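You operate a simulated robot arm through the tools that you are given. There is no shell and no other tool.

You run a simulated robot arm. Do the job below in one go: nothing can be reset, and whatever is moved stays where it is left.

JOB
Put the fallen jar in the yellow crate, reset, and run the other two onto the big table.
Fine: table on before the belt starts; leave both running.

The check looks at the end state, three seconds after you hand in, the way a careful person would. Anything else that was tipped, shoved, dropped, spilled or broken makes it a failure.

ROBOT AND FRAMES
A 7-joint arm with a two-finger parallel gripper, fixed in place. Base frame: the origin is at the foot of the arm, x ahead of it, y to its left, z up. Lengths are in cm, angles in degrees, forces in N, time in s.
Its first joint turns from -132.0 to 132.0 degrees. Payload 3.91 kg.
Tool frame: the origin (TCP) lies between the finger pads and is the grasp point; the fingertips stand 3 cm ahead of it; z points along the fingers, y is the line along which they close. Largest opening 11 cm; finger width 2, thickness 1; the body of the gripper, 4.8 by 11.2 cm, starts 5.5 cm behind the TCP.
Orientation is that of the tool frame in the base frame, as a unit quaternion [x, y, z, w]. With the fingers straight down and closing along the base's y, the tool's x points along the base's -x, its y along +y and its z along -z.

CONTROLS
- The arm moves only by the tool nudge_tool. Its argument "motion" is one flat list of numbers, 7 for each row, row after row: the turn, a rotation vector about the tool's x, y, z in degrees, then the shift along the tool's x, y, z in cm, then the closure, from 0 (fully open) to 1 (shut). In form: [rx, ry, rz, dx, dy, dz, grip, rx, ry, rz, dx, dy, dz, grip, ...]. A call has 1 to 20 rows; each row is the pose to reach, as a shift and turn from the pose commanded when the call began, along the tool's axes at that moment. Each row takes 0.2 s and may step no farther than 5 cm and 8.6 degrees from the row before; otherwise, or with a gripper value out of range, the whole call is refused. A pose out of reach is approached as far as the arm can. The call stops where the force on the tool passes 40 N (or 10 N more than at its start, if that is more) or the arm is blocked; 0.2 s more then pass. The fingers move at their own pace (about 10.8 cm/s each) and stop on an object; they squeeze with about 31 N. The grip force told is the motor's: it shows also when the fingers shut on nothing. Time passes only in rows, and 0.2 s behind the last, so rows that repeat a pose let the fingers close. The reply holds the time, the measured pose of the TCP, the force on the tool along the base axes, the opening and the grip force, in the units named above and with some noise, with the torque about the TCP (base axes, N m) and any sound that the robot's microphone picked up, and new pictures: "show" is both (left out), scene, wrist or none.
- Cameras (640 x 400 px; columns grow to the right, rows downward): "scene" is fixed at [4.99, 50.22, 151.69]; the picture's right is [-0.10, -0.99, 0.00], its down [-0.82, 0.08, -0.56] and it looks along [0.56, -0.06, -0.83] (base axes); focal length 238 px, centre (320, 200). "wrist" rides on the gripper at [7.2, 1.7, -10.3] in the tool frame; the picture's right is [-0.23, 0.97, 0.00], its down [-0.76, -0.18, -0.62] and it looks along [-0.61, -0.14, 0.78] (tool axes); focal length 222 px, centre (320, 200). There is no depth. A picture from a camera that has moved, and an enlarged one, comes with that camera's place and axes in the base frame and with its lens.
- inspect(camera, box): a new picture of the part [left, top, right, bottom] of that camera's present view, enlarged. It takes no simulated time.
- sign_off(): hands the job in; it is judged then, once.

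Places have to be worked out from the pictures, the camera data and where the tool is seen. Open the gripper and draw the arm clear of the work before you hand the job in, unless the task says otherwise.

The tools are called by a JSON object that holds its "fn" and its "kwargs". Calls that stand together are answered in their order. nudge_tool: Moves the arm, as the interface text tells. Its arguments: {"type":"object","properties":{"motion":{"type":"array","items":{"type":"number"}},"show":{"type":"string","enum":["both","scene","wrist","none"]}},"required":["motion"]} The other tools are called the same way: inspect (camera, box) takes an enlarged picture of a part of a camera's view; sign_off () hands the job in.

At the start:

```text
clock: 0.0
ee_pos: [56.22, 13.33, 116.83]
tcp_rot: [0.0, 1.0, 0.0, 0.0]
wrist_force: [-0.9, 0.6, 0.3]
torque: [0.0, 0.01, 0.03]
opening: 10.99
gripper_force: 0.1
```

scene: 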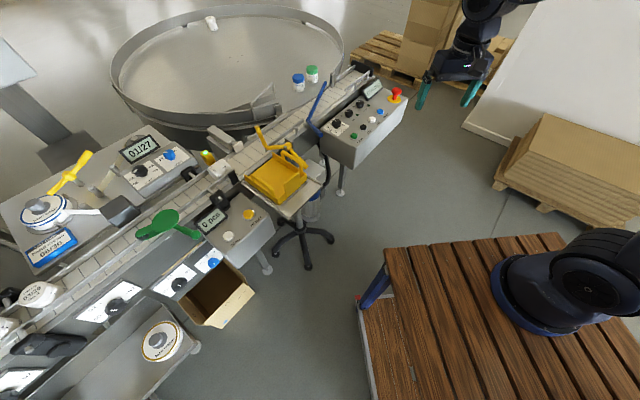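
wrist: 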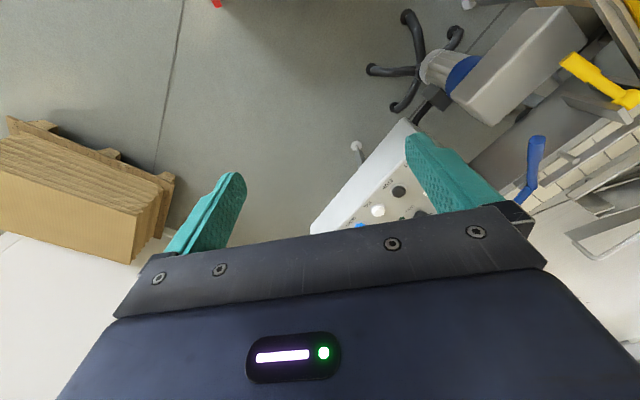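

The scene shows a conveyor line with a round accumulation table, several control panels and a yellow crate. I'll enlarge the parts of the scene to read the labels and find the fallen jar.

{"fn": "inspect", "kwargs": {"camera": "scene", "box": [300, 60, 420, 135]}}

{"fn": "inspect", "kwargs": {"camera": "scene", "box": [180, 100, 340, 200]}}

{"fn": "inspect", "kwargs": {"camera": "scene", "box": [140, 180, 300, 280]}}

{"fn": "inspect", "kwargs": {"camera": "scene", "box": [0, 260, 200, 385]}}

{"fn": "inspect", "kwargs": {"camera": "scene", "box": [0, 120, 200, 245]}}

{"fn": "inspect", "kwargs": {"camera": "scene", "box": [100, 0, 360, 160]}}

```text
5.33 times, centred on (360, 98) of scene
camera zoom: at [4.99, 50.22, 151.69], right [-0.1, -0.99, 0.0], down [-0.82, 0.08, -0.56], along [0.56, -0.06, -0.83], focal length 1267 px, centre (107, 747)
```

zoom: 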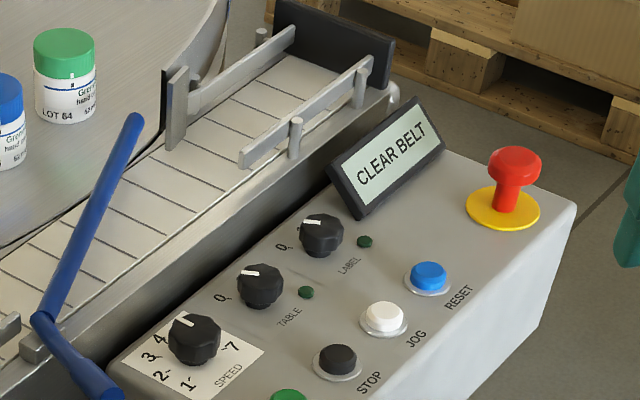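

```text
4.00 times, centred on (260, 150) of scene
camera zoom: at [4.99, 50.22, 151.69], right [-0.1, -0.99, 0.0], down [-0.82, 0.08, -0.56], along [0.56, -0.06, -0.83], focal length 950 px, centre (560, 400)
```

zoom: 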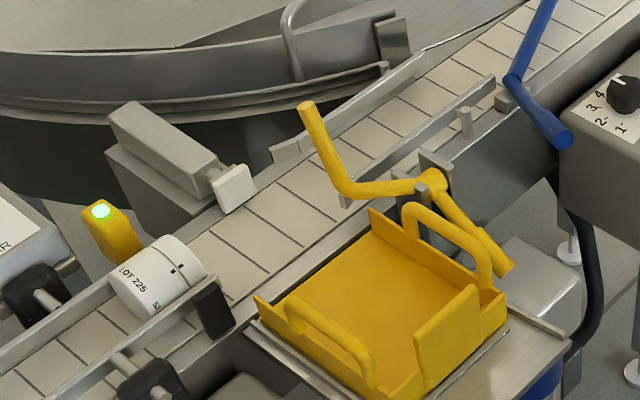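

```text
4.00 times, centred on (220, 230) of scene
camera zoom: at [4.99, 50.22, 151.69], right [-0.1, -0.99, 0.0], down [-0.82, 0.08, -0.56], along [0.56, -0.06, -0.83], focal length 950 px, centre (720, 80)
```

zoom: 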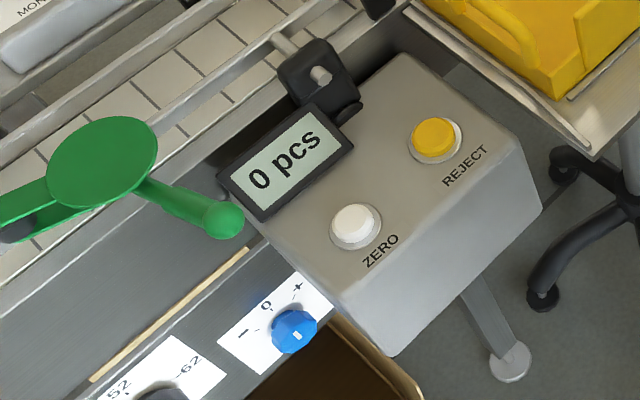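

```text
3.20 times, centred on (100, 322) of scene
camera zoom: at [4.99, 50.22, 151.69], right [-0.1, -0.99, 0.0], down [-0.82, 0.08, -0.56], along [0.56, -0.06, -0.83], focal length 760 px, centre (1024, -192)
```

zoom: 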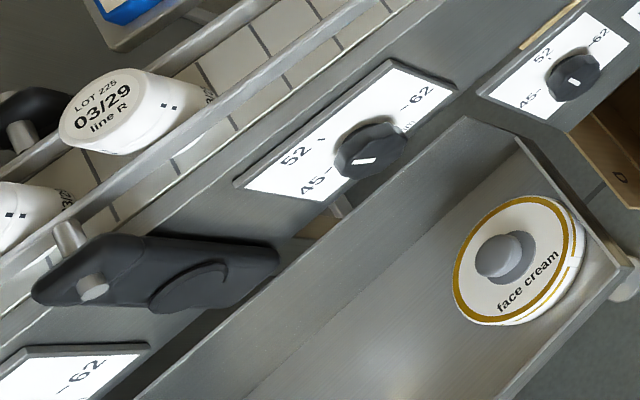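

```text
3.20 times, centred on (100, 182) of scene
camera zoom: at [4.99, 50.22, 151.69], right [-0.1, -0.99, 0.0], down [-0.82, 0.08, -0.56], along [0.56, -0.06, -0.83], focal length 760 px, centre (1024, 256)
```

zoom: 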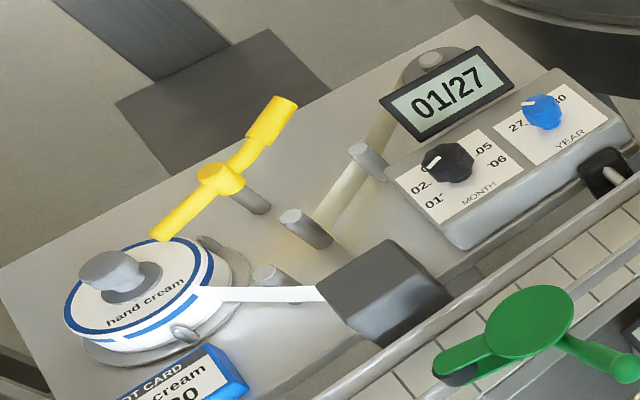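

```text
2.46 times, centred on (230, 80) of scene
camera zoom: at [4.99, 50.22, 151.69], right [-0.1, -0.99, 0.0], down [-0.82, 0.08, -0.56], along [0.56, -0.06, -0.83], focal length 585 px, centre (542, 495)
```

zoom: 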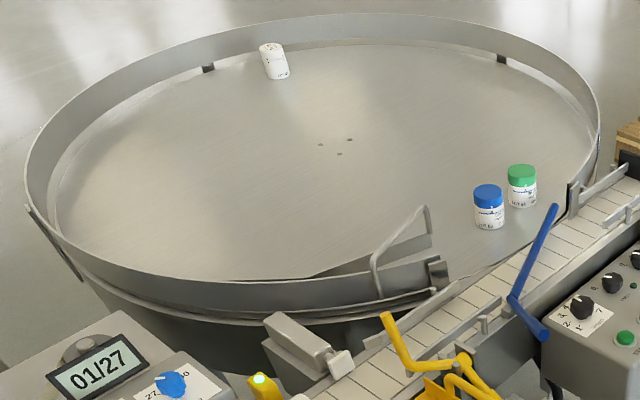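

The display reads CLEAR BELT, and a jar seems to be lying at the photo eye. I'll look at the belt in finer detail.

{"fn": "inspect", "kwargs": {"camera": "scene", "box": [195, 140, 255, 178]}}

{"fn": "inspect", "kwargs": {"camera": "scene", "box": [0, 270, 80, 320]}}

{"fn": "inspect", "kwargs": {"camera": "scene", "box": [0, 310, 80, 400]}}

{"fn": "inspect", "kwargs": {"camera": "scene", "box": [240, 110, 320, 160]}}

{"fn": "inspect", "kwargs": {"camera": "scene", "box": [280, 60, 360, 110]}}

{"fn": "inspect", "kwargs": {"camera": "scene", "box": [310, 100, 410, 170]}}

{"fn": "inspect", "kwargs": {"camera": "scene", "box": [120, 190, 220, 252]}}

{"fn": "inspect", "kwargs": {"camera": "scene", "box": [0, 220, 100, 282]}}

{"fn": "inspect", "kwargs": {"camera": "scene", "box": [230, 150, 330, 230]}}

{"fn": "inspect", "kwargs": {"camera": "scene", "box": [60, 240, 220, 340]}}

```text
10.53 times, centred on (225, 159) of scene
camera zoom: at [4.99, 50.22, 151.69], right [-0.1, -0.99, 0.0], down [-0.82, 0.08, -0.56], along [0.56, -0.06, -0.83], focal length 2501 px, centre (1320, 632)
```

zoom: 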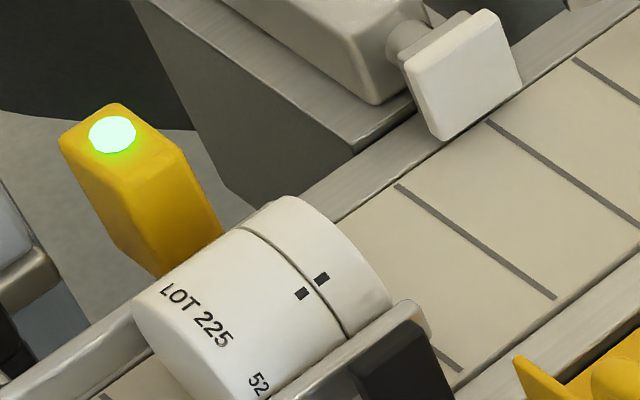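

```text
8.00 times, centred on (40, 295) of scene
camera zoom: at [4.99, 50.22, 151.69], right [-0.1, -0.99, 0.0], down [-0.82, 0.08, -0.56], along [0.56, -0.06, -0.83], focal length 1901 px, centre (2560, -560)
```

zoom: 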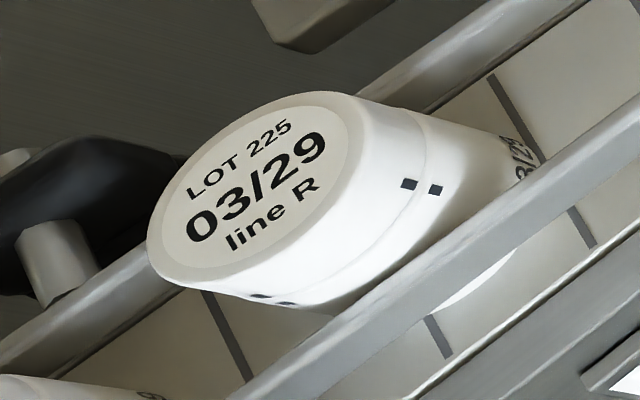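

```text
4.44 times, centred on (40, 355) of scene
camera zoom: at [4.99, 50.22, 151.69], right [-0.1, -0.99, 0.0], down [-0.82, 0.08, -0.56], along [0.56, -0.06, -0.83], focal length 1056 px, centre (1564, -489)
```

zoom: 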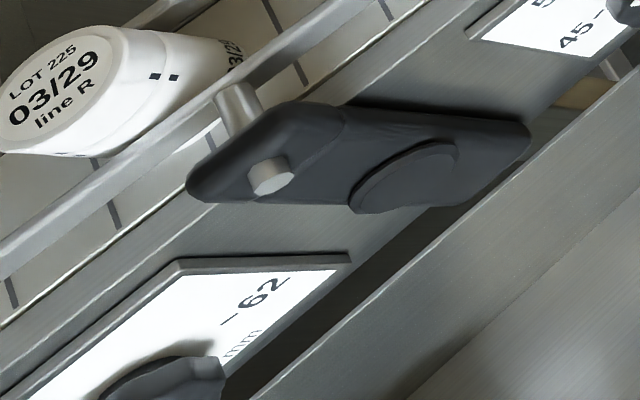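

```text
8.00 times, centred on (280, 135) of scene
camera zoom: at [4.99, 50.22, 151.69], right [-0.1, -0.99, 0.0], down [-0.82, 0.08, -0.56], along [0.56, -0.06, -0.83], focal length 1901 px, centre (640, 720)
```

zoom: 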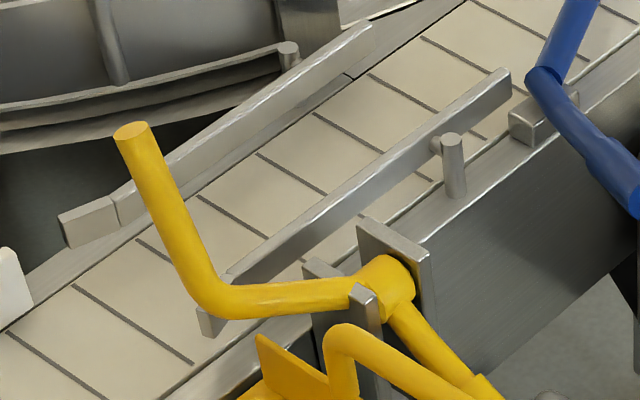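

```text
8.00 times, centred on (320, 85) of scene
camera zoom: at [4.99, 50.22, 151.69], right [-0.1, -0.99, 0.0], down [-0.82, 0.08, -0.56], along [0.56, -0.06, -0.83], focal length 1901 px, centre (320, 1120)
```

zoom: 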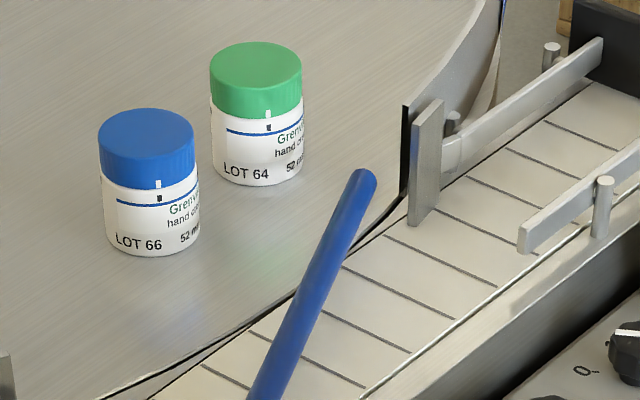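

```text
5.71 times, centred on (360, 135) of scene
camera zoom: at [4.99, 50.22, 151.69], right [-0.1, -0.99, 0.0], down [-0.82, 0.08, -0.56], along [0.56, -0.06, -0.83], focal length 1358 px, centre (91, 571)
```

zoom: 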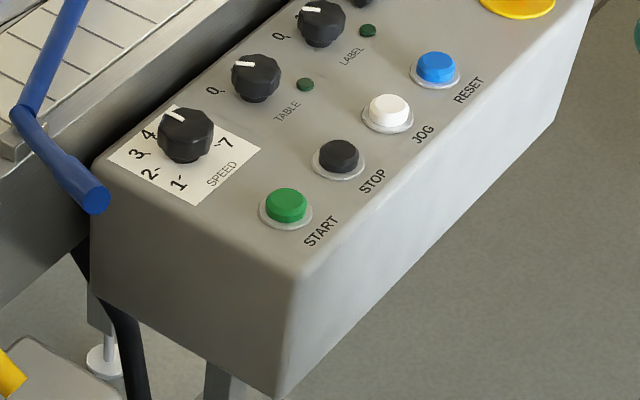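

```text
6.40 times, centred on (170, 221) of scene
camera zoom: at [4.99, 50.22, 151.69], right [-0.1, -0.99, 0.0], down [-0.82, 0.08, -0.56], along [0.56, -0.06, -0.83], focal length 1520 px, centre (1280, 66)
```

zoom: 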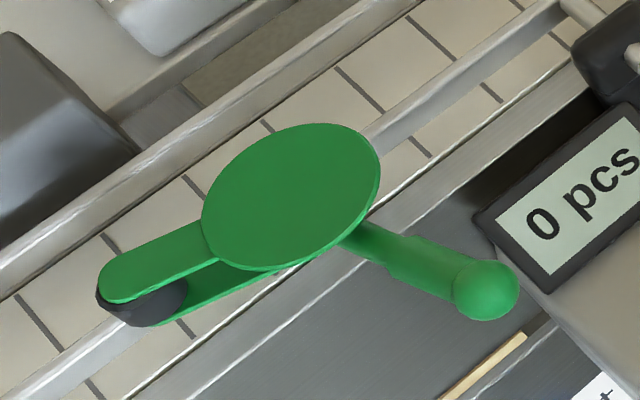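

```text
6.40 times, centred on (50, 251) of scene
camera zoom: at [4.99, 50.22, 151.69], right [-0.1, -0.99, 0.0], down [-0.82, 0.08, -0.56], along [0.56, -0.06, -0.83], focal length 1520 px, centre (2048, -126)
```

zoom: 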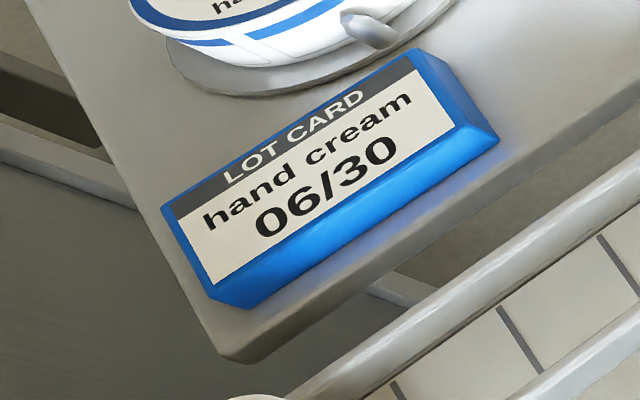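

```text
5.00 times, centred on (280, 190) of scene
camera zoom: at [4.99, 50.22, 151.69], right [-0.1, -0.99, 0.0], down [-0.82, 0.08, -0.56], along [0.56, -0.06, -0.83], focal length 1188 px, centre (520, 250)
```

zoom: 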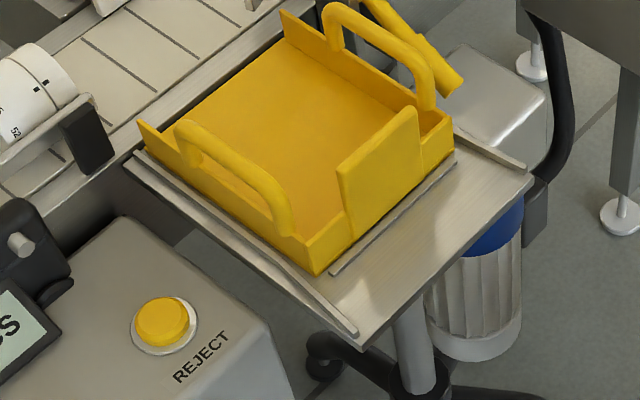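

```text
4.00 times, centred on (140, 290) of scene
camera zoom: at [4.99, 50.22, 151.69], right [-0.1, -0.99, 0.0], down [-0.82, 0.08, -0.56], along [0.56, -0.06, -0.83], focal length 950 px, centre (1040, -160)
```

zoom: 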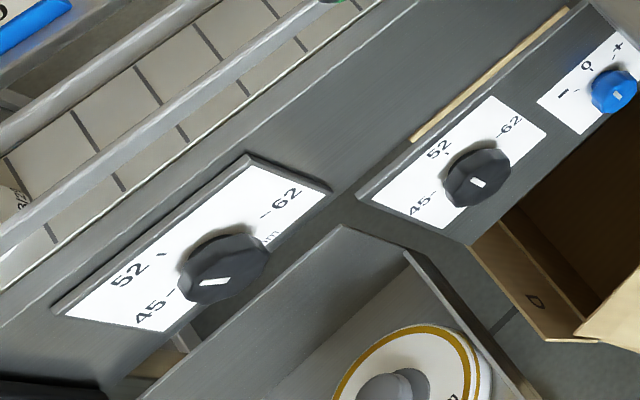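

The RESET button triangulates to about (90, 16, 88) from the two cameras, so the line's work height is near z 85. I'll look at the arm's own mounting and at the wrist view in more detail.

{"fn": "inspect", "kwargs": {"camera": "scene", "box": [340, 200, 640, 400]}}

{"fn": "inspect", "kwargs": {"camera": "wrist", "box": [300, 0, 640, 240]}}

{"fn": "inspect", "kwargs": {"camera": "scene", "box": [320, 80, 400, 140]}}

```text
2.00 times, centred on (490, 300) of scene
camera zoom: at [4.99, 50.22, 151.69], right [-0.1, -0.99, 0.0], down [-0.82, 0.08, -0.56], along [0.56, -0.06, -0.83], focal length 475 px, centre (-20, 0)
```

zoom: 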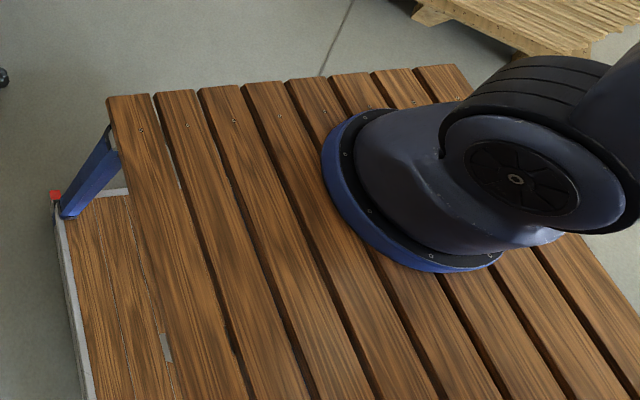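

```text
1.67 times, centred on (470, 120) of wrist
camera zoom: at [49.0, 15.05, 127.08], right [0.23, 0.97, 0.0], down [0.76, -0.18, 0.62], along [0.61, -0.14, -0.78], focal length 370 px, centre (70, 333)
```

zoom: 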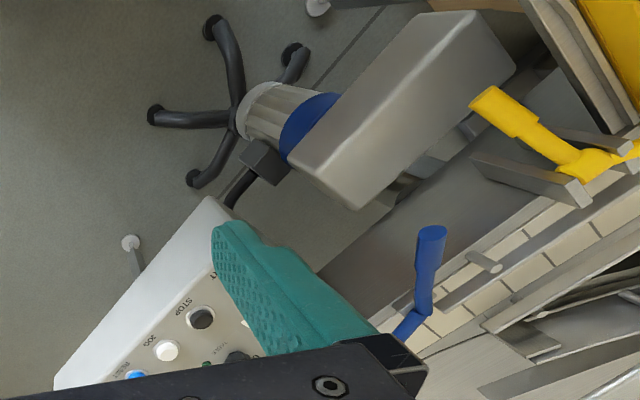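

```text
6.67 times, centred on (360, 110) of scene
camera zoom: at [4.99, 50.22, 151.69], right [-0.1, -0.99, 0.0], down [-0.82, 0.08, -0.56], along [0.56, -0.06, -0.83], focal length 1584 px, centre (53, 800)
```

zoom: 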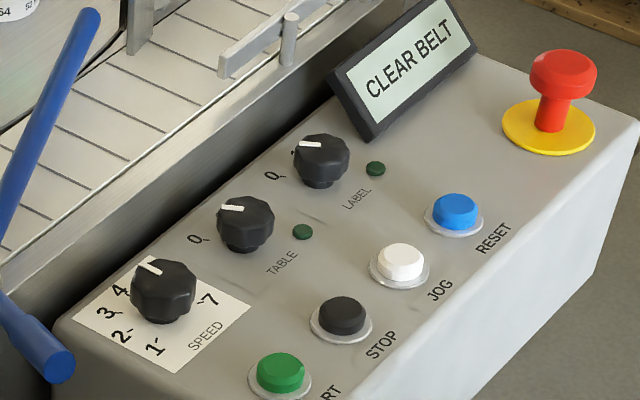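

The panel reads SPEED/TABLE/LABEL knobs with START/STOP/JOG/RESET buttons, and the belt lies at roughly z 88–90. I'll move the tool high and left over free space to get wrist views of the belt middle and the levers.

{"fn": "nudge_tool", "kwargs": {"motion": [0, 0, 0, 1, 4.5, 0, 0, 0, 0, 0, 2, 9, 0, 0, 0, 0, 0, 3, 13.5, 0, 0, 0, 0, 0, 4, 18, 0, 0, 0, 0, 0, 5, 22.5, 0, 0, 0, 0, 0, 6, 27, 0, 0], "show": "both"}}

```text
clock: 1.4
ee_pos: [50.28, 40.34, 116.94]
tcp_rot: [0.001, 1.0, 0.0, 0.001]
wrist_force: [1.0, -0.4, 0.9]
torque: [0.01, 0.01, 0.01]
opening: 11.0
gripper_force: 0.0
camera wrist: at [43.02, 42.05, 127.16], right [0.23, 0.97, 0.0], down [0.76, -0.18, 0.62], along [0.61, -0.14, -0.78], focal length 222 px, centre (320, 200)
```

scene: 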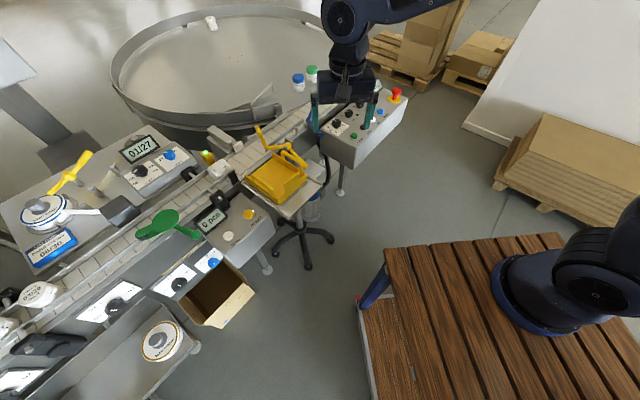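
wrist: 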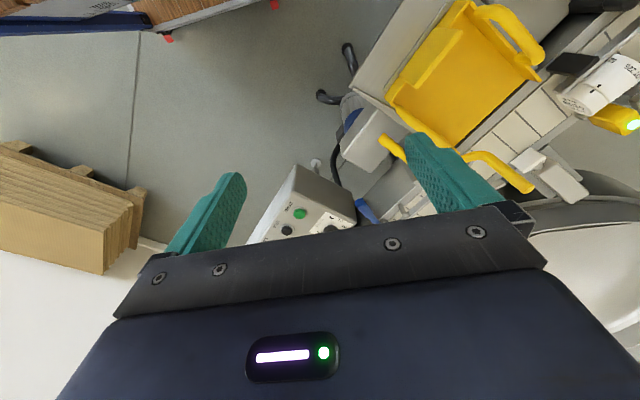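

The wrist camera now sees the crate, the fallen jar and the yellow lever. I'll enlarge these for triangulation.

{"fn": "inspect", "kwargs": {"camera": "wrist", "box": [340, 0, 640, 190]}}

{"fn": "inspect", "kwargs": {"camera": "wrist", "box": [520, 40, 640, 200]}}

{"fn": "inspect", "kwargs": {"camera": "wrist", "box": [340, 120, 560, 240]}}

```text
2.11 times, centred on (490, 95) of wrist
camera zoom: at [43.02, 42.05, 127.16], right [0.23, 0.97, 0.0], down [0.76, -0.18, 0.62], along [0.61, -0.14, -0.78], focal length 468 px, centre (-38, 421)
```

zoom: 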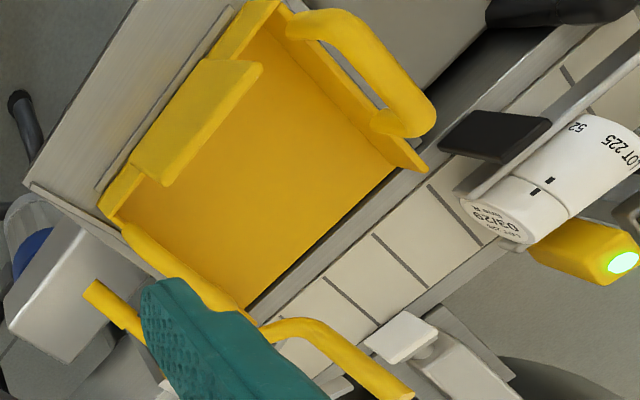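

```text
2.50 times, centred on (580, 120) of wrist
camera zoom: at [43.02, 42.05, 127.16], right [0.23, 0.97, 0.0], down [0.76, -0.18, 0.62], along [0.61, -0.14, -0.78], focal length 555 px, centre (-330, 400)
```

zoom: 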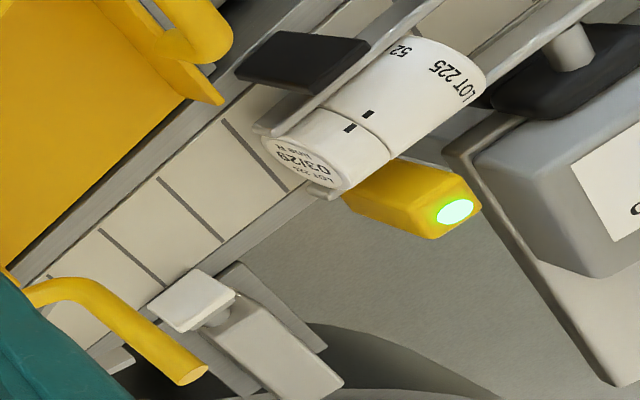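

```text
2.91 times, centred on (450, 180) of wrist
camera zoom: at [43.02, 42.05, 127.16], right [0.23, 0.97, 0.0], down [0.76, -0.18, 0.62], along [0.61, -0.14, -0.78], focal length 646 px, centre (-58, 258)
```

zoom: 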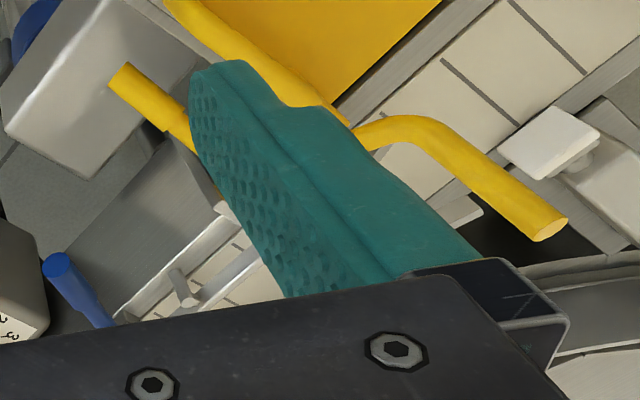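

Triangulation: belt surface z≈92.2, belt running along (0.707,-0.707) with its centre line x+y≈134; the fallen jar lies along the belt, centre near (58, 76.4, 94.8), lid downstream. The yellow bar stands upright (tip z≈105), clear of the belt. I'll move farther left for a view of the green item, the jar and upstream.

{"fn": "nudge_tool", "kwargs": {"motion": [0, 0, 0, 1.5, 4.3, 0, 0, 0, 0, 0, 3, 8.6, 0, 0, 0, 0, 0, 4.5, 13, 0, 0, 0, 0, 0, 6, 17.3, 0, 0, 0, 0, 0, 7.5, 21.6, 0, 0, 0, 0, 0, 9, 26, 0, 0, 0, 0, 0, 10.5, 30.3, 0, 0, 0, 0, 0, 12, 34.6, 0, 0], "show": "both"}}

```text
clock: 3.2
ee_pos: [38.24, 75.04, 116.82]
tcp_rot: [0.002, 1.0, 0.002, 0.0]
wrist_force: [0.5, -0.6, 1.4]
torque: [0.05, 0.06, 0.01]
opening: 11.0
gripper_force: 0.1
camera wrist: at [31.02, 76.73, 127.16], right [0.23, 0.97, 0.0], down [0.76, -0.18, 0.62], along [0.61, -0.14, -0.78], focal length 222 px, centre (320, 200)
```

scene: 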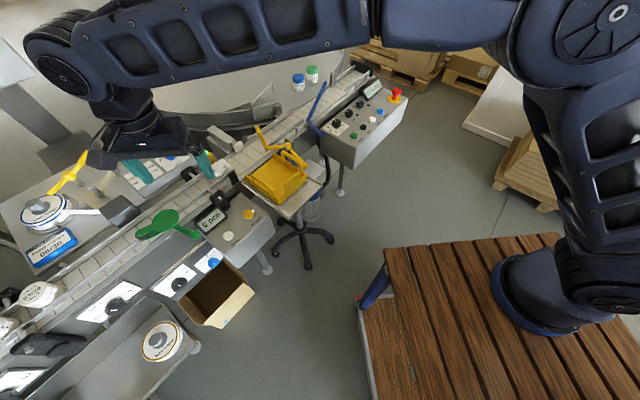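
wrist: 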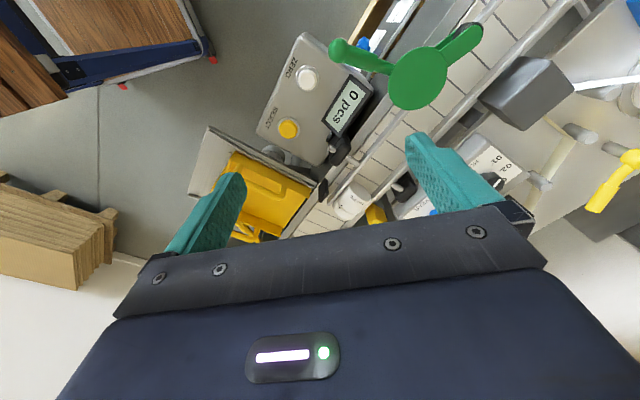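

The wrist camera shows the green paddle from another side. I'll enlarge it to see whether it blocks the belt.

{"fn": "inspect", "kwargs": {"camera": "wrist", "box": [320, 0, 560, 150]}}

{"fn": "inspect", "kwargs": {"camera": "wrist", "box": [280, 130, 440, 240]}}

{"fn": "inspect", "kwargs": {"camera": "wrist", "box": [400, 0, 520, 75]}}

{"fn": "inspect", "kwargs": {"camera": "scene", "box": [290, 60, 350, 160]}}

```text
2.67 times, centred on (440, 75) of wrist
camera zoom: at [31.02, 76.73, 127.16], right [0.23, 0.97, 0.0], down [0.76, -0.18, 0.62], along [0.61, -0.14, -0.78], focal length 592 px, centre (0, 533)
```

zoom: 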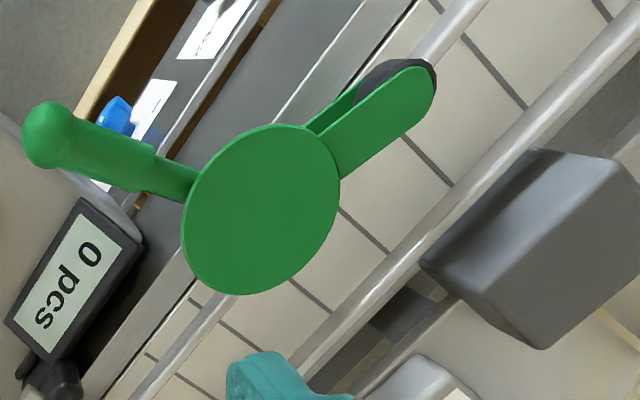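

```text
3.64 times, centred on (360, 185) of wrist
camera zoom: at [31.02, 76.73, 127.16], right [0.23, 0.97, 0.0], down [0.76, -0.18, 0.62], along [0.61, -0.14, -0.78], focal length 808 px, centre (174, 254)
```

zoom: 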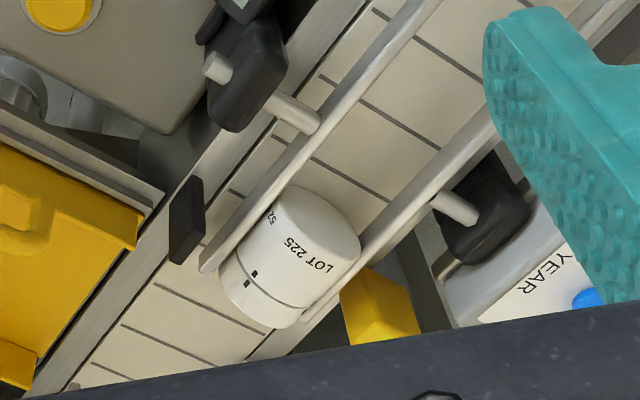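

```text
5.33 times, centred on (460, 38) of wrist
camera zoom: at [31.02, 76.73, 127.16], right [0.23, 0.97, 0.0], down [0.76, -0.18, 0.62], along [0.61, -0.14, -0.78], focal length 1185 px, centre (-427, 1067)
```

zoom: 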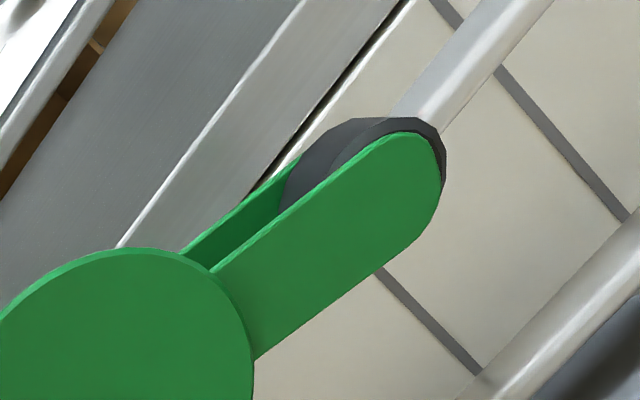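

```text
4.00 times, centred on (320, 110) of scene
camera zoom: at [4.99, 50.22, 151.69], right [-0.1, -0.99, 0.0], down [-0.82, 0.08, -0.56], along [0.56, -0.06, -0.83], focal length 950 px, centre (320, 560)
```

zoom: 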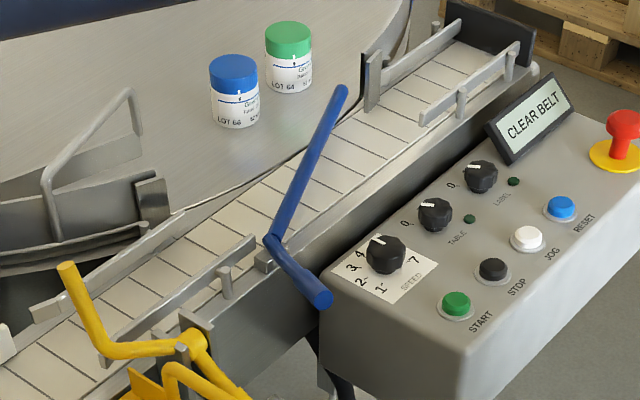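

The green press roller is swung clear of the jar lane (n≈89 vs. lane ≥92), and both rails leave roughly 0.3 cm beside the fallen jar, so I'll grip it end to end along the belt. I now move over the jar at safe height, turning the tool so the fingers close along the belt direction.

{"fn": "nudge_tool", "kwargs": {"motion": [0, 0, -7.5, -3.3, 0.25, 0, 0, 0, 0, -15, -6.6, 0.5, 0, 0, 0, 0, -22.5, -9.9, 0.7, 0, 0, 0, 0, -30, -13.2, 0.95, 0, 0, 0, 0, -37.5, -16.5, 1.2, 0, 0, 0, 0, -45, -19.74, 1.4, 0, 0], "show": "both"}}

```text
clock: 4.6
ee_pos: [57.97, 76.38, 116.95]
tcp_rot: [-0.383, 0.924, 0.0, 0.0]
wrist_force: [-0.5, 0.2, 0.0]
torque: [-0.03, -0.03, 0.0]
opening: 11.0
gripper_force: 0.0
camera wrist: at [51.6, 72.46, 127.18], right [-0.53, 0.85, 0.0], down [0.66, 0.41, 0.62], along [0.53, 0.33, -0.78], focal length 222 px, centre (320, 200)
```

scene: 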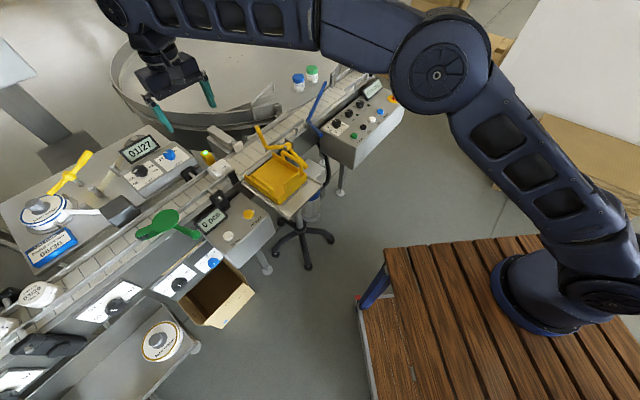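
wrist: 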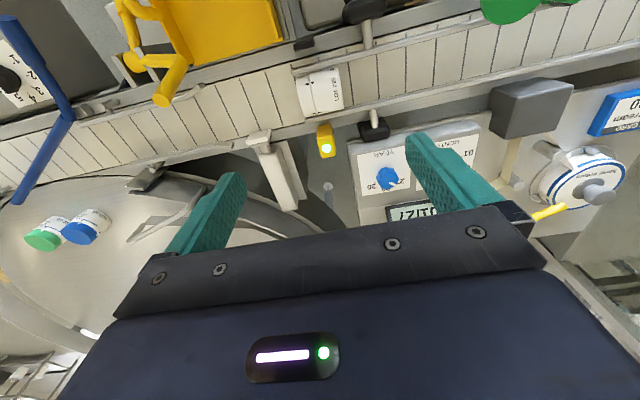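

The blue arm's tip triangulates to (104.5, 37.5, 94.3): it lies across the belt at belt level and so guides jars onto the table. I'll check the jar's exact position under the tool before lowering.

{"fn": "inspect", "kwargs": {"camera": "wrist", "box": [270, 40, 390, 170]}}

{"fn": "inspect", "kwargs": {"camera": "wrist", "box": [0, 10, 130, 260]}}

```text
3.08 times, centred on (330, 105) of wrist
camera zoom: at [51.6, 72.46, 127.18], right [-0.53, 0.85, 0.0], down [0.66, 0.41, 0.62], along [0.53, 0.33, -0.78], focal length 684 px, centre (289, 492)
```

zoom: 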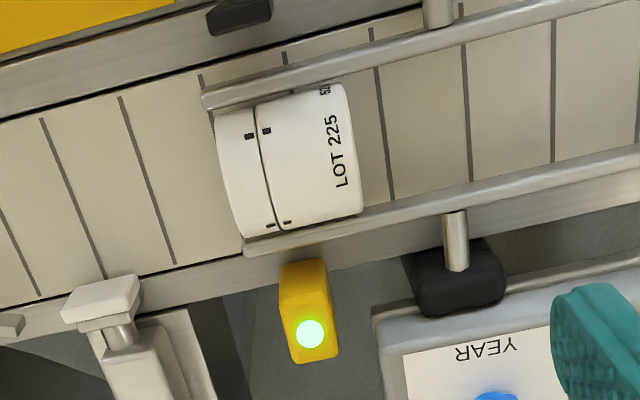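

```text
1.60 times, centred on (65, 135) of wrist
camera zoom: at [51.6, 72.46, 127.18], right [-0.53, 0.85, 0.0], down [0.66, 0.41, 0.62], along [0.53, 0.33, -0.78], focal length 355 px, centre (728, 304)
```

zoom: 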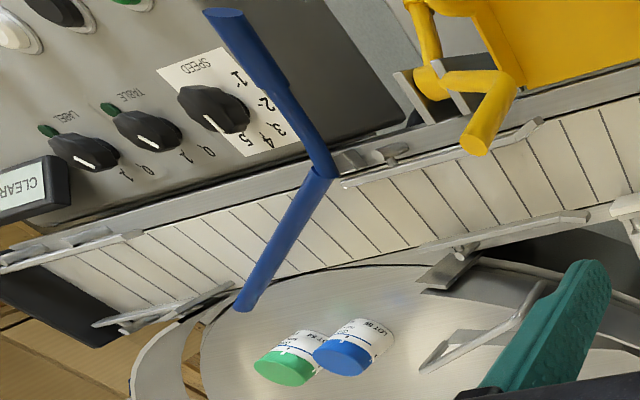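

The jar spans along-belt positions about −16 to −10.4 (centre −13.2) and the tool is at −13.0, so the alignment is good. I lower to just above the rails.

{"fn": "nudge_tool", "kwargs": {"motion": [0, 0, 0, 0, 0.1, 4, 0, 0, 0, 0, 0, 0.1, 8, 0, 0, 0, 0, 0, 0.1, 12, 0, 0, 0, 0, 0, 0.1, 15, 0, 0, 0, 0, 0, 0.1, 17, 0], "show": "both"}}

{"fn": "inspect", "kwargs": {"camera": "scene", "box": [160, 100, 290, 200]}}

```text
clock: 5.8
ee_pos: [57.81, 76.53, 99.72]
tcp_rot: [-0.383, 0.924, 0.0, 0.0]
wrist_force: [-0.8, -0.7, 0.8]
torque: [0.03, 0.05, 0.0]
opening: 11.01
gripper_force: 0.1
camera wrist: at [51.54, 72.5, 110.07], right [-0.53, 0.85, 0.0], down [0.66, 0.41, 0.62], along [0.53, 0.33, -0.78], focal length 222 px, centre (320, 200)
```

scene: 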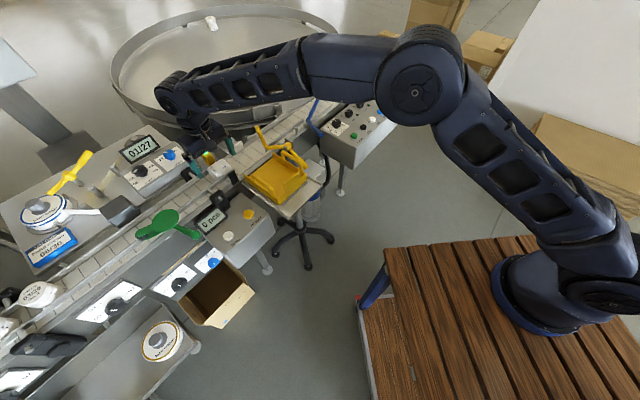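
wrist: 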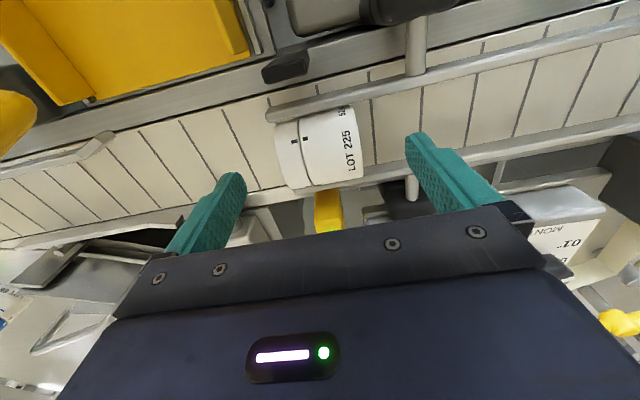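

```text
4.00 times, centred on (225, 150) of scene
camera zoom: at [4.99, 50.22, 151.69], right [-0.1, -0.99, 0.0], down [-0.82, 0.08, -0.56], along [0.56, -0.06, -0.83], focal length 950 px, centre (700, 400)
```

zoom: 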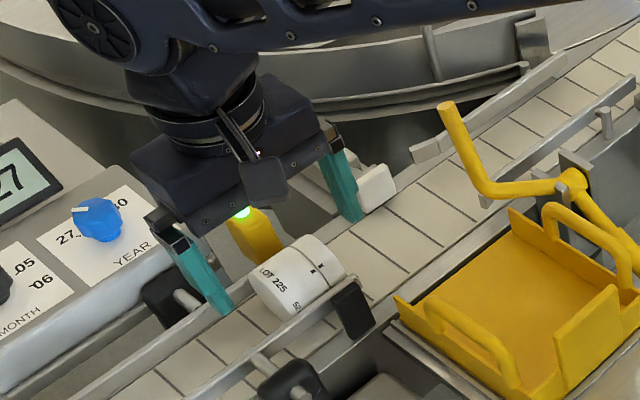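

The fingertips straddle the jar, on the belt centre line and clear of rails and pusher pad. I lower the last 3.5 cm and close on the jar's ends.

{"fn": "nudge_tool", "kwargs": {"motion": [0, 0, 0, 0, 0, 1.5, 0, 0, 0, 0, 0, 0, 3, 0, 0, 0, 0, 0, 0, 3.5, 0.2, 0, 0, 0, 0, 0, 3.5, 0.4, 0, 0, 0, 0, 0, 3.5, 0.6, 0, 0, 0, 0, 0, 3.5, 0.8, 0, 0, 0, 0, 0, 3.5, 0.8], "show": "both"}}

{"fn": "inspect", "kwargs": {"camera": "scene", "box": [160, 100, 290, 200]}}

```text
clock: 7.4
ee_pos: [57.93, 76.43, 96.27]
tcp_rot: [-0.382, 0.924, 0.0, 0.001]
wrist_force: [0.4, 0.1, 0.0]
torque: [0.0, 0.04, -0.03]
opening: 5.51
gripper_force: 30.5
camera wrist: at [51.6, 72.52, 106.58], right [-0.53, 0.85, 0.0], down [0.66, 0.41, 0.62], along [0.53, 0.33, -0.78], focal length 222 px, centre (320, 200)
```

scene: 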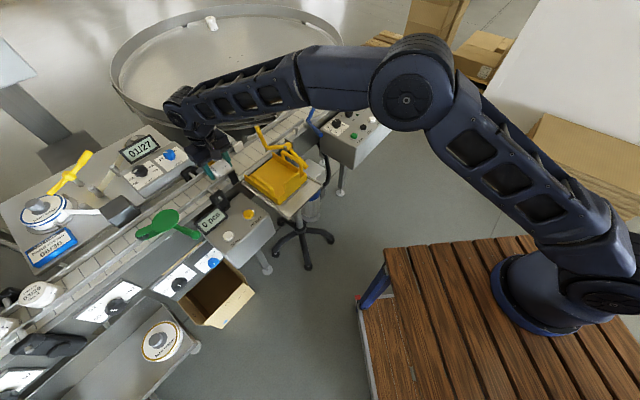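
wrist: 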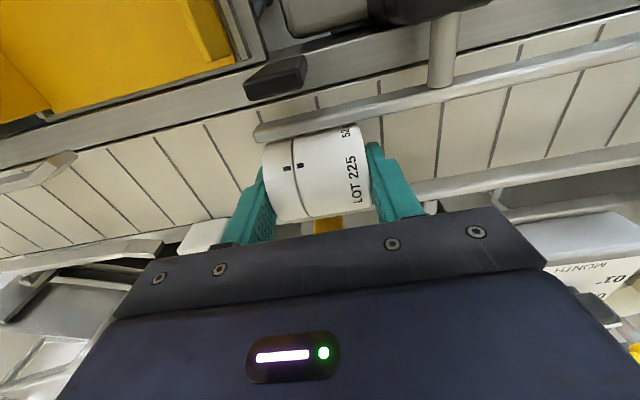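

```text
4.00 times, centred on (225, 150) of scene
camera zoom: at [4.99, 50.22, 151.69], right [-0.1, -0.99, 0.0], down [-0.82, 0.08, -0.56], along [0.56, -0.06, -0.83], focal length 950 px, centre (700, 400)
```

zoom: 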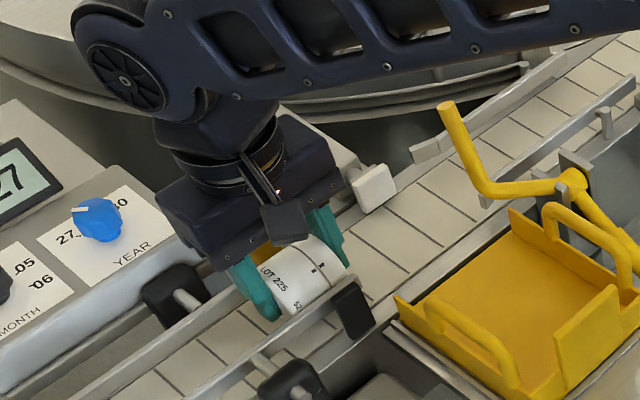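

The jar is held end to end (opening 5.51, grip 30 N). I lift it straight up 15 cm.

{"fn": "nudge_tool", "kwargs": {"motion": [0, 0, 0, 0, 0, -1, 0.8, 0, 0, 0, 0, 0, -4, 0.8, 0, 0, 0, 0, 0, -8, 0.8, 0, 0, 0, 0, 0, -12, 0.8, 0, 0, 0, 0, 0, -15, 0.8], "show": "both"}}

```text
clock: 8.6
ee_pos: [57.99, 76.42, 111.18]
tcp_rot: [-0.383, 0.924, 0.0, 0.0]
wrist_force: [0.7, 0.7, -1.0]
torque: [-0.02, 0.02, 0.0]
opening: 5.53
gripper_force: 30.8
camera wrist: at [51.61, 72.49, 121.42], right [-0.53, 0.85, 0.0], down [0.66, 0.41, 0.62], along [0.53, 0.33, -0.78], focal length 222 px, centre (320, 200)
```

scene: 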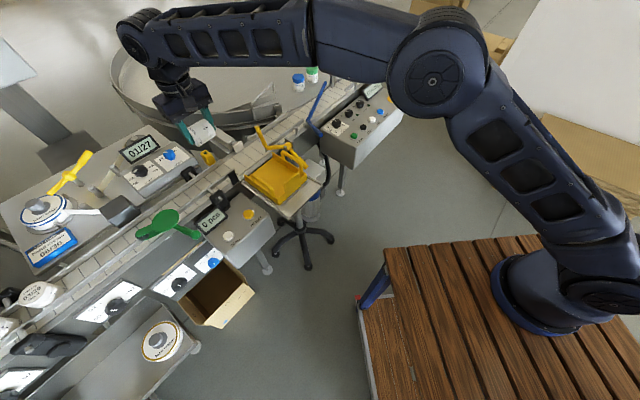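
wrist: 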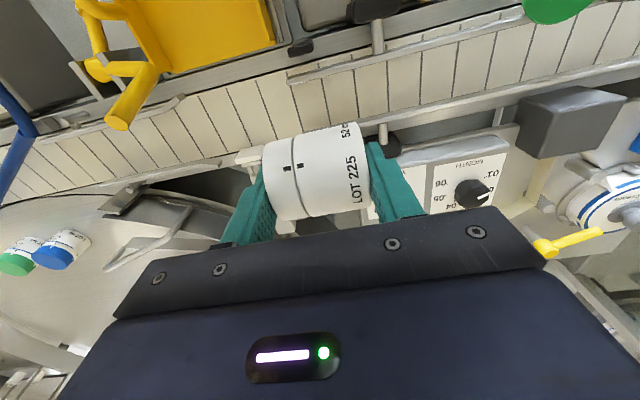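

The jar came up cleanly. I carry it at this height over the crate while turning it 90° so that it will lie across the crate and cannot roll toward the belt side.

{"fn": "nudge_tool", "kwargs": {"motion": [0, 0, 8.2, 1.4, -0.8, 0, 0.8, 0, 0, 16.4, 2.8, -1.7, 0, 0.8, 0, 0, 24.6, 4.2, -2.6, 0, 0.8, 0, 0, 32.8, 5.6, -3.5, 0, 0.8, 0, 0, 41, 7, -4.4, 0, 0.8, 0, 0, 49.2, 8.4, -5.3, 0, 0.8, 0, 0, 57.4, 9.8, -6.2, 0, 0.8, 0, 0, 65.6, 11.2, -7.1, 0, 0.8, 0, 0, 73.8, 12.4, -8, 0, 0.8, 0, 0, 82, 13.5, -8.9, 0, 0.8, 0, 0, 90, 14.5, -9.6, 0, 0.8], "show": "both"}}

{"fn": "inspect", "kwargs": {"camera": "scene", "box": [210, 100, 340, 220]}}

```text
clock: 11.0
ee_pos: [54.42, 59.34, 111.26]
tcp_rot: [0.384, 0.924, 0.0, 0.0]
wrist_force: [-0.2, 0.1, -1.1]
torque: [0.02, 0.02, -0.02]
opening: 5.51
gripper_force: 30.9
camera wrist: at [50.6, 65.7, 121.55], right [0.85, 0.53, 0.0], down [0.41, -0.67, 0.62], along [0.33, -0.53, -0.78], focal length 222 px, centre (320, 200)
```

scene: 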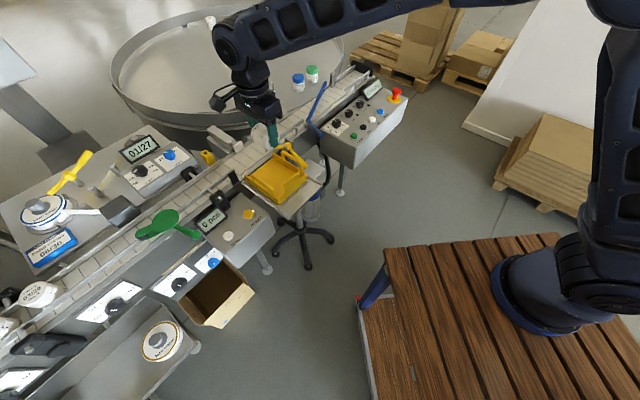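
wrist: 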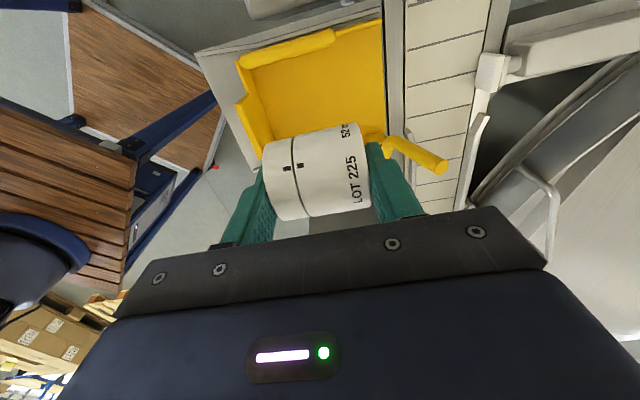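

```text
3.33 times, centred on (275, 160) of scene
camera zoom: at [4.99, 50.22, 151.69], right [-0.1, -0.99, 0.0], down [-0.82, 0.08, -0.56], along [0.56, -0.06, -0.83], focal length 792 px, centre (470, 333)
```

zoom: 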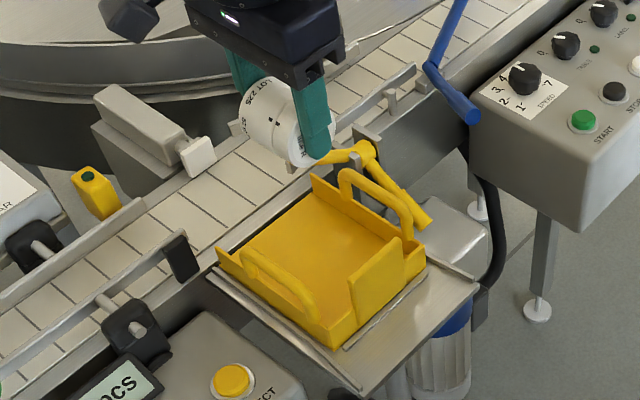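

The jar hangs over the crate's middle and the yellow bar is about 3 cm clear of the gripper. I lower most of the way, shifting 0.6 cm away from the bar.

{"fn": "nudge_tool", "kwargs": {"motion": [0, 0, 0, 0.6, 0, 4, 0.8, 0, 0, 0, 0.6, 0, 8, 0.8, 0, 0, 0, 0.6, 0, 11, 0.8, 0, 0, 0, 0.6, 0, 13.5, 0.8], "show": "both"}}

{"fn": "inspect", "kwargs": {"camera": "scene", "box": [210, 100, 340, 220]}}

{"fn": "inspect", "kwargs": {"camera": "wrist", "box": [160, 40, 480, 240]}}

```text
clock: 12.0
ee_pos: [54.02, 59.86, 97.65]
tcp_rot: [0.383, 0.924, 0.0, 0.0]
wrist_force: [-0.3, 0.3, -0.6]
torque: [0.0, -0.02, 0.0]
opening: 5.52
gripper_force: 30.7
camera wrist: at [50.04, 66.15, 107.98], right [0.85, 0.53, 0.0], down [0.41, -0.66, 0.62], along [0.33, -0.53, -0.78], focal length 222 px, centre (320, 200)
```

scene: 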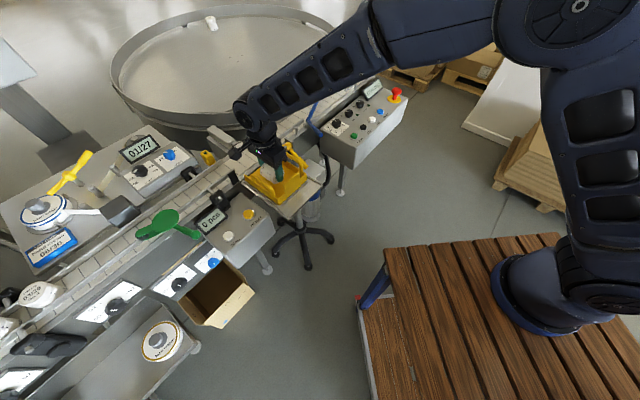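
wrist: 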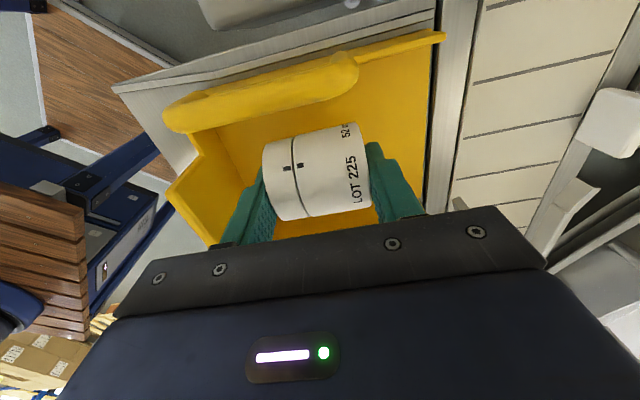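

```text
3.33 times, centred on (275, 160) of scene
camera zoom: at [4.99, 50.22, 151.69], right [-0.1, -0.99, 0.0], down [-0.82, 0.08, -0.56], along [0.56, -0.06, -0.83], focal length 792 px, centre (470, 333)
```

zoom: 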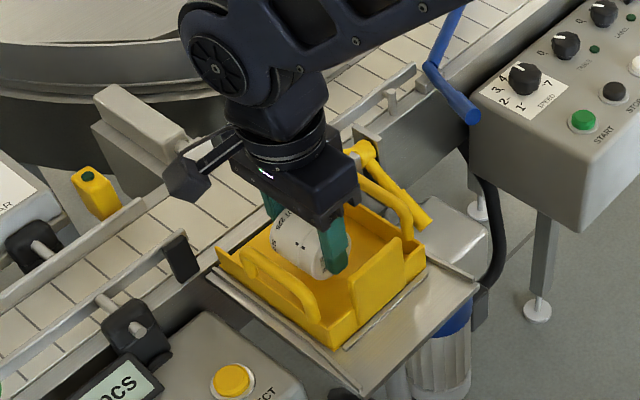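

```text
2.00 times, centred on (320, 140) of wrist
camera zoom: at [50.04, 66.15, 107.98], right [0.85, 0.53, 0.0], down [0.41, -0.66, 0.62], along [0.33, -0.53, -0.78], focal length 444 px, centre (320, 320)
```

zoom: 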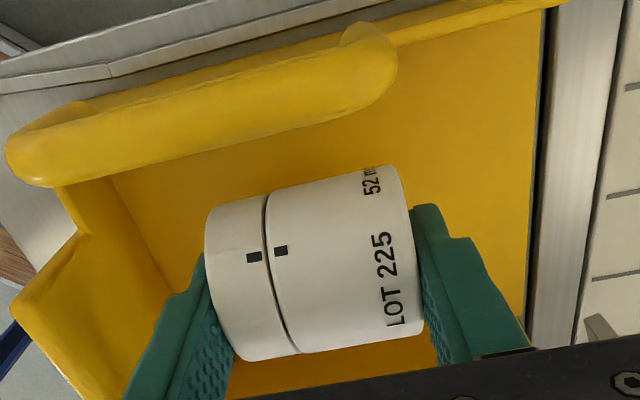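

The jar is inside the crate walls and still above the floor. I lower in small steps and watch the vertical force.

{"fn": "nudge_tool", "kwargs": {"motion": [0, 0, 0, 0, 0, 0.5, 0.8, 0, 0, 0, 0, 0, 1, 0.8, 0, 0, 0, 0, 0, 1.4, 0.8], "show": "wrist"}}

```text
clock: 12.8
ee_pos: [53.89, 59.92, 96.29]
tcp_rot: [0.382, 0.924, 0.001, 0.0]
wrist_force: [-0.7, 0.0, -1.7]
torque: [0.02, -0.02, 0.03]
opening: 5.54
gripper_force: 30.7
camera wrist: at [50.04, 66.15, 106.63], right [0.85, 0.53, 0.0], down [0.41, -0.66, 0.62], along [0.33, -0.53, -0.78], focal length 222 px, centre (320, 200)
```

wrist: 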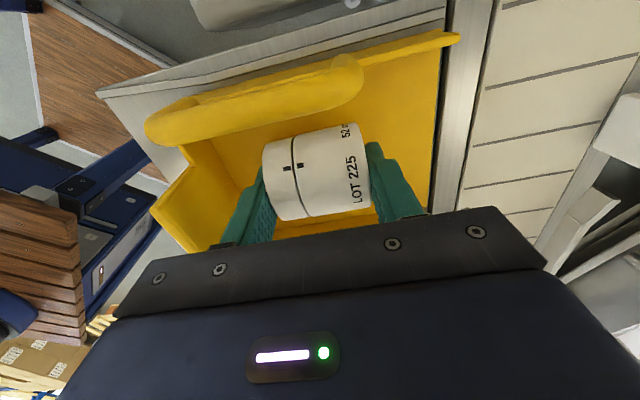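

No contact yet. I continue in finer steps.

{"fn": "nudge_tool", "kwargs": {"motion": [0, 0, 0, 0, 0, 0.3, 0.8, 0, 0, 0, 0, 0, 0.6, 0.8], "show": "none"}}

{"fn": "nudge_tool", "kwargs": {"motion": [0, 0, 0, 0, 0, 0.15, 0.8, 0, 0, 0, 0, 0, 0.3, 0.8], "show": "none"}}

```text
clock: 13.4
ee_pos: [53.97, 59.82, 95.99]
tcp_rot: [0.382, 0.924, 0.002, 0.0]
wrist_force: [-4.0, -4.5, 27.8]
torque: [-0.12, 0.02, -0.01]
opening: 5.56
gripper_force: 31.1
```

```text
clock: 14.0
ee_pos: [54.0, 59.79, 95.44]
tcp_rot: [0.383, 0.924, 0.001, 0.0]
wrist_force: [-0.3, -0.5, 28.0]
torque: [0.14, -0.1, 0.03]
opening: 5.49
gripper_force: 31.5
```

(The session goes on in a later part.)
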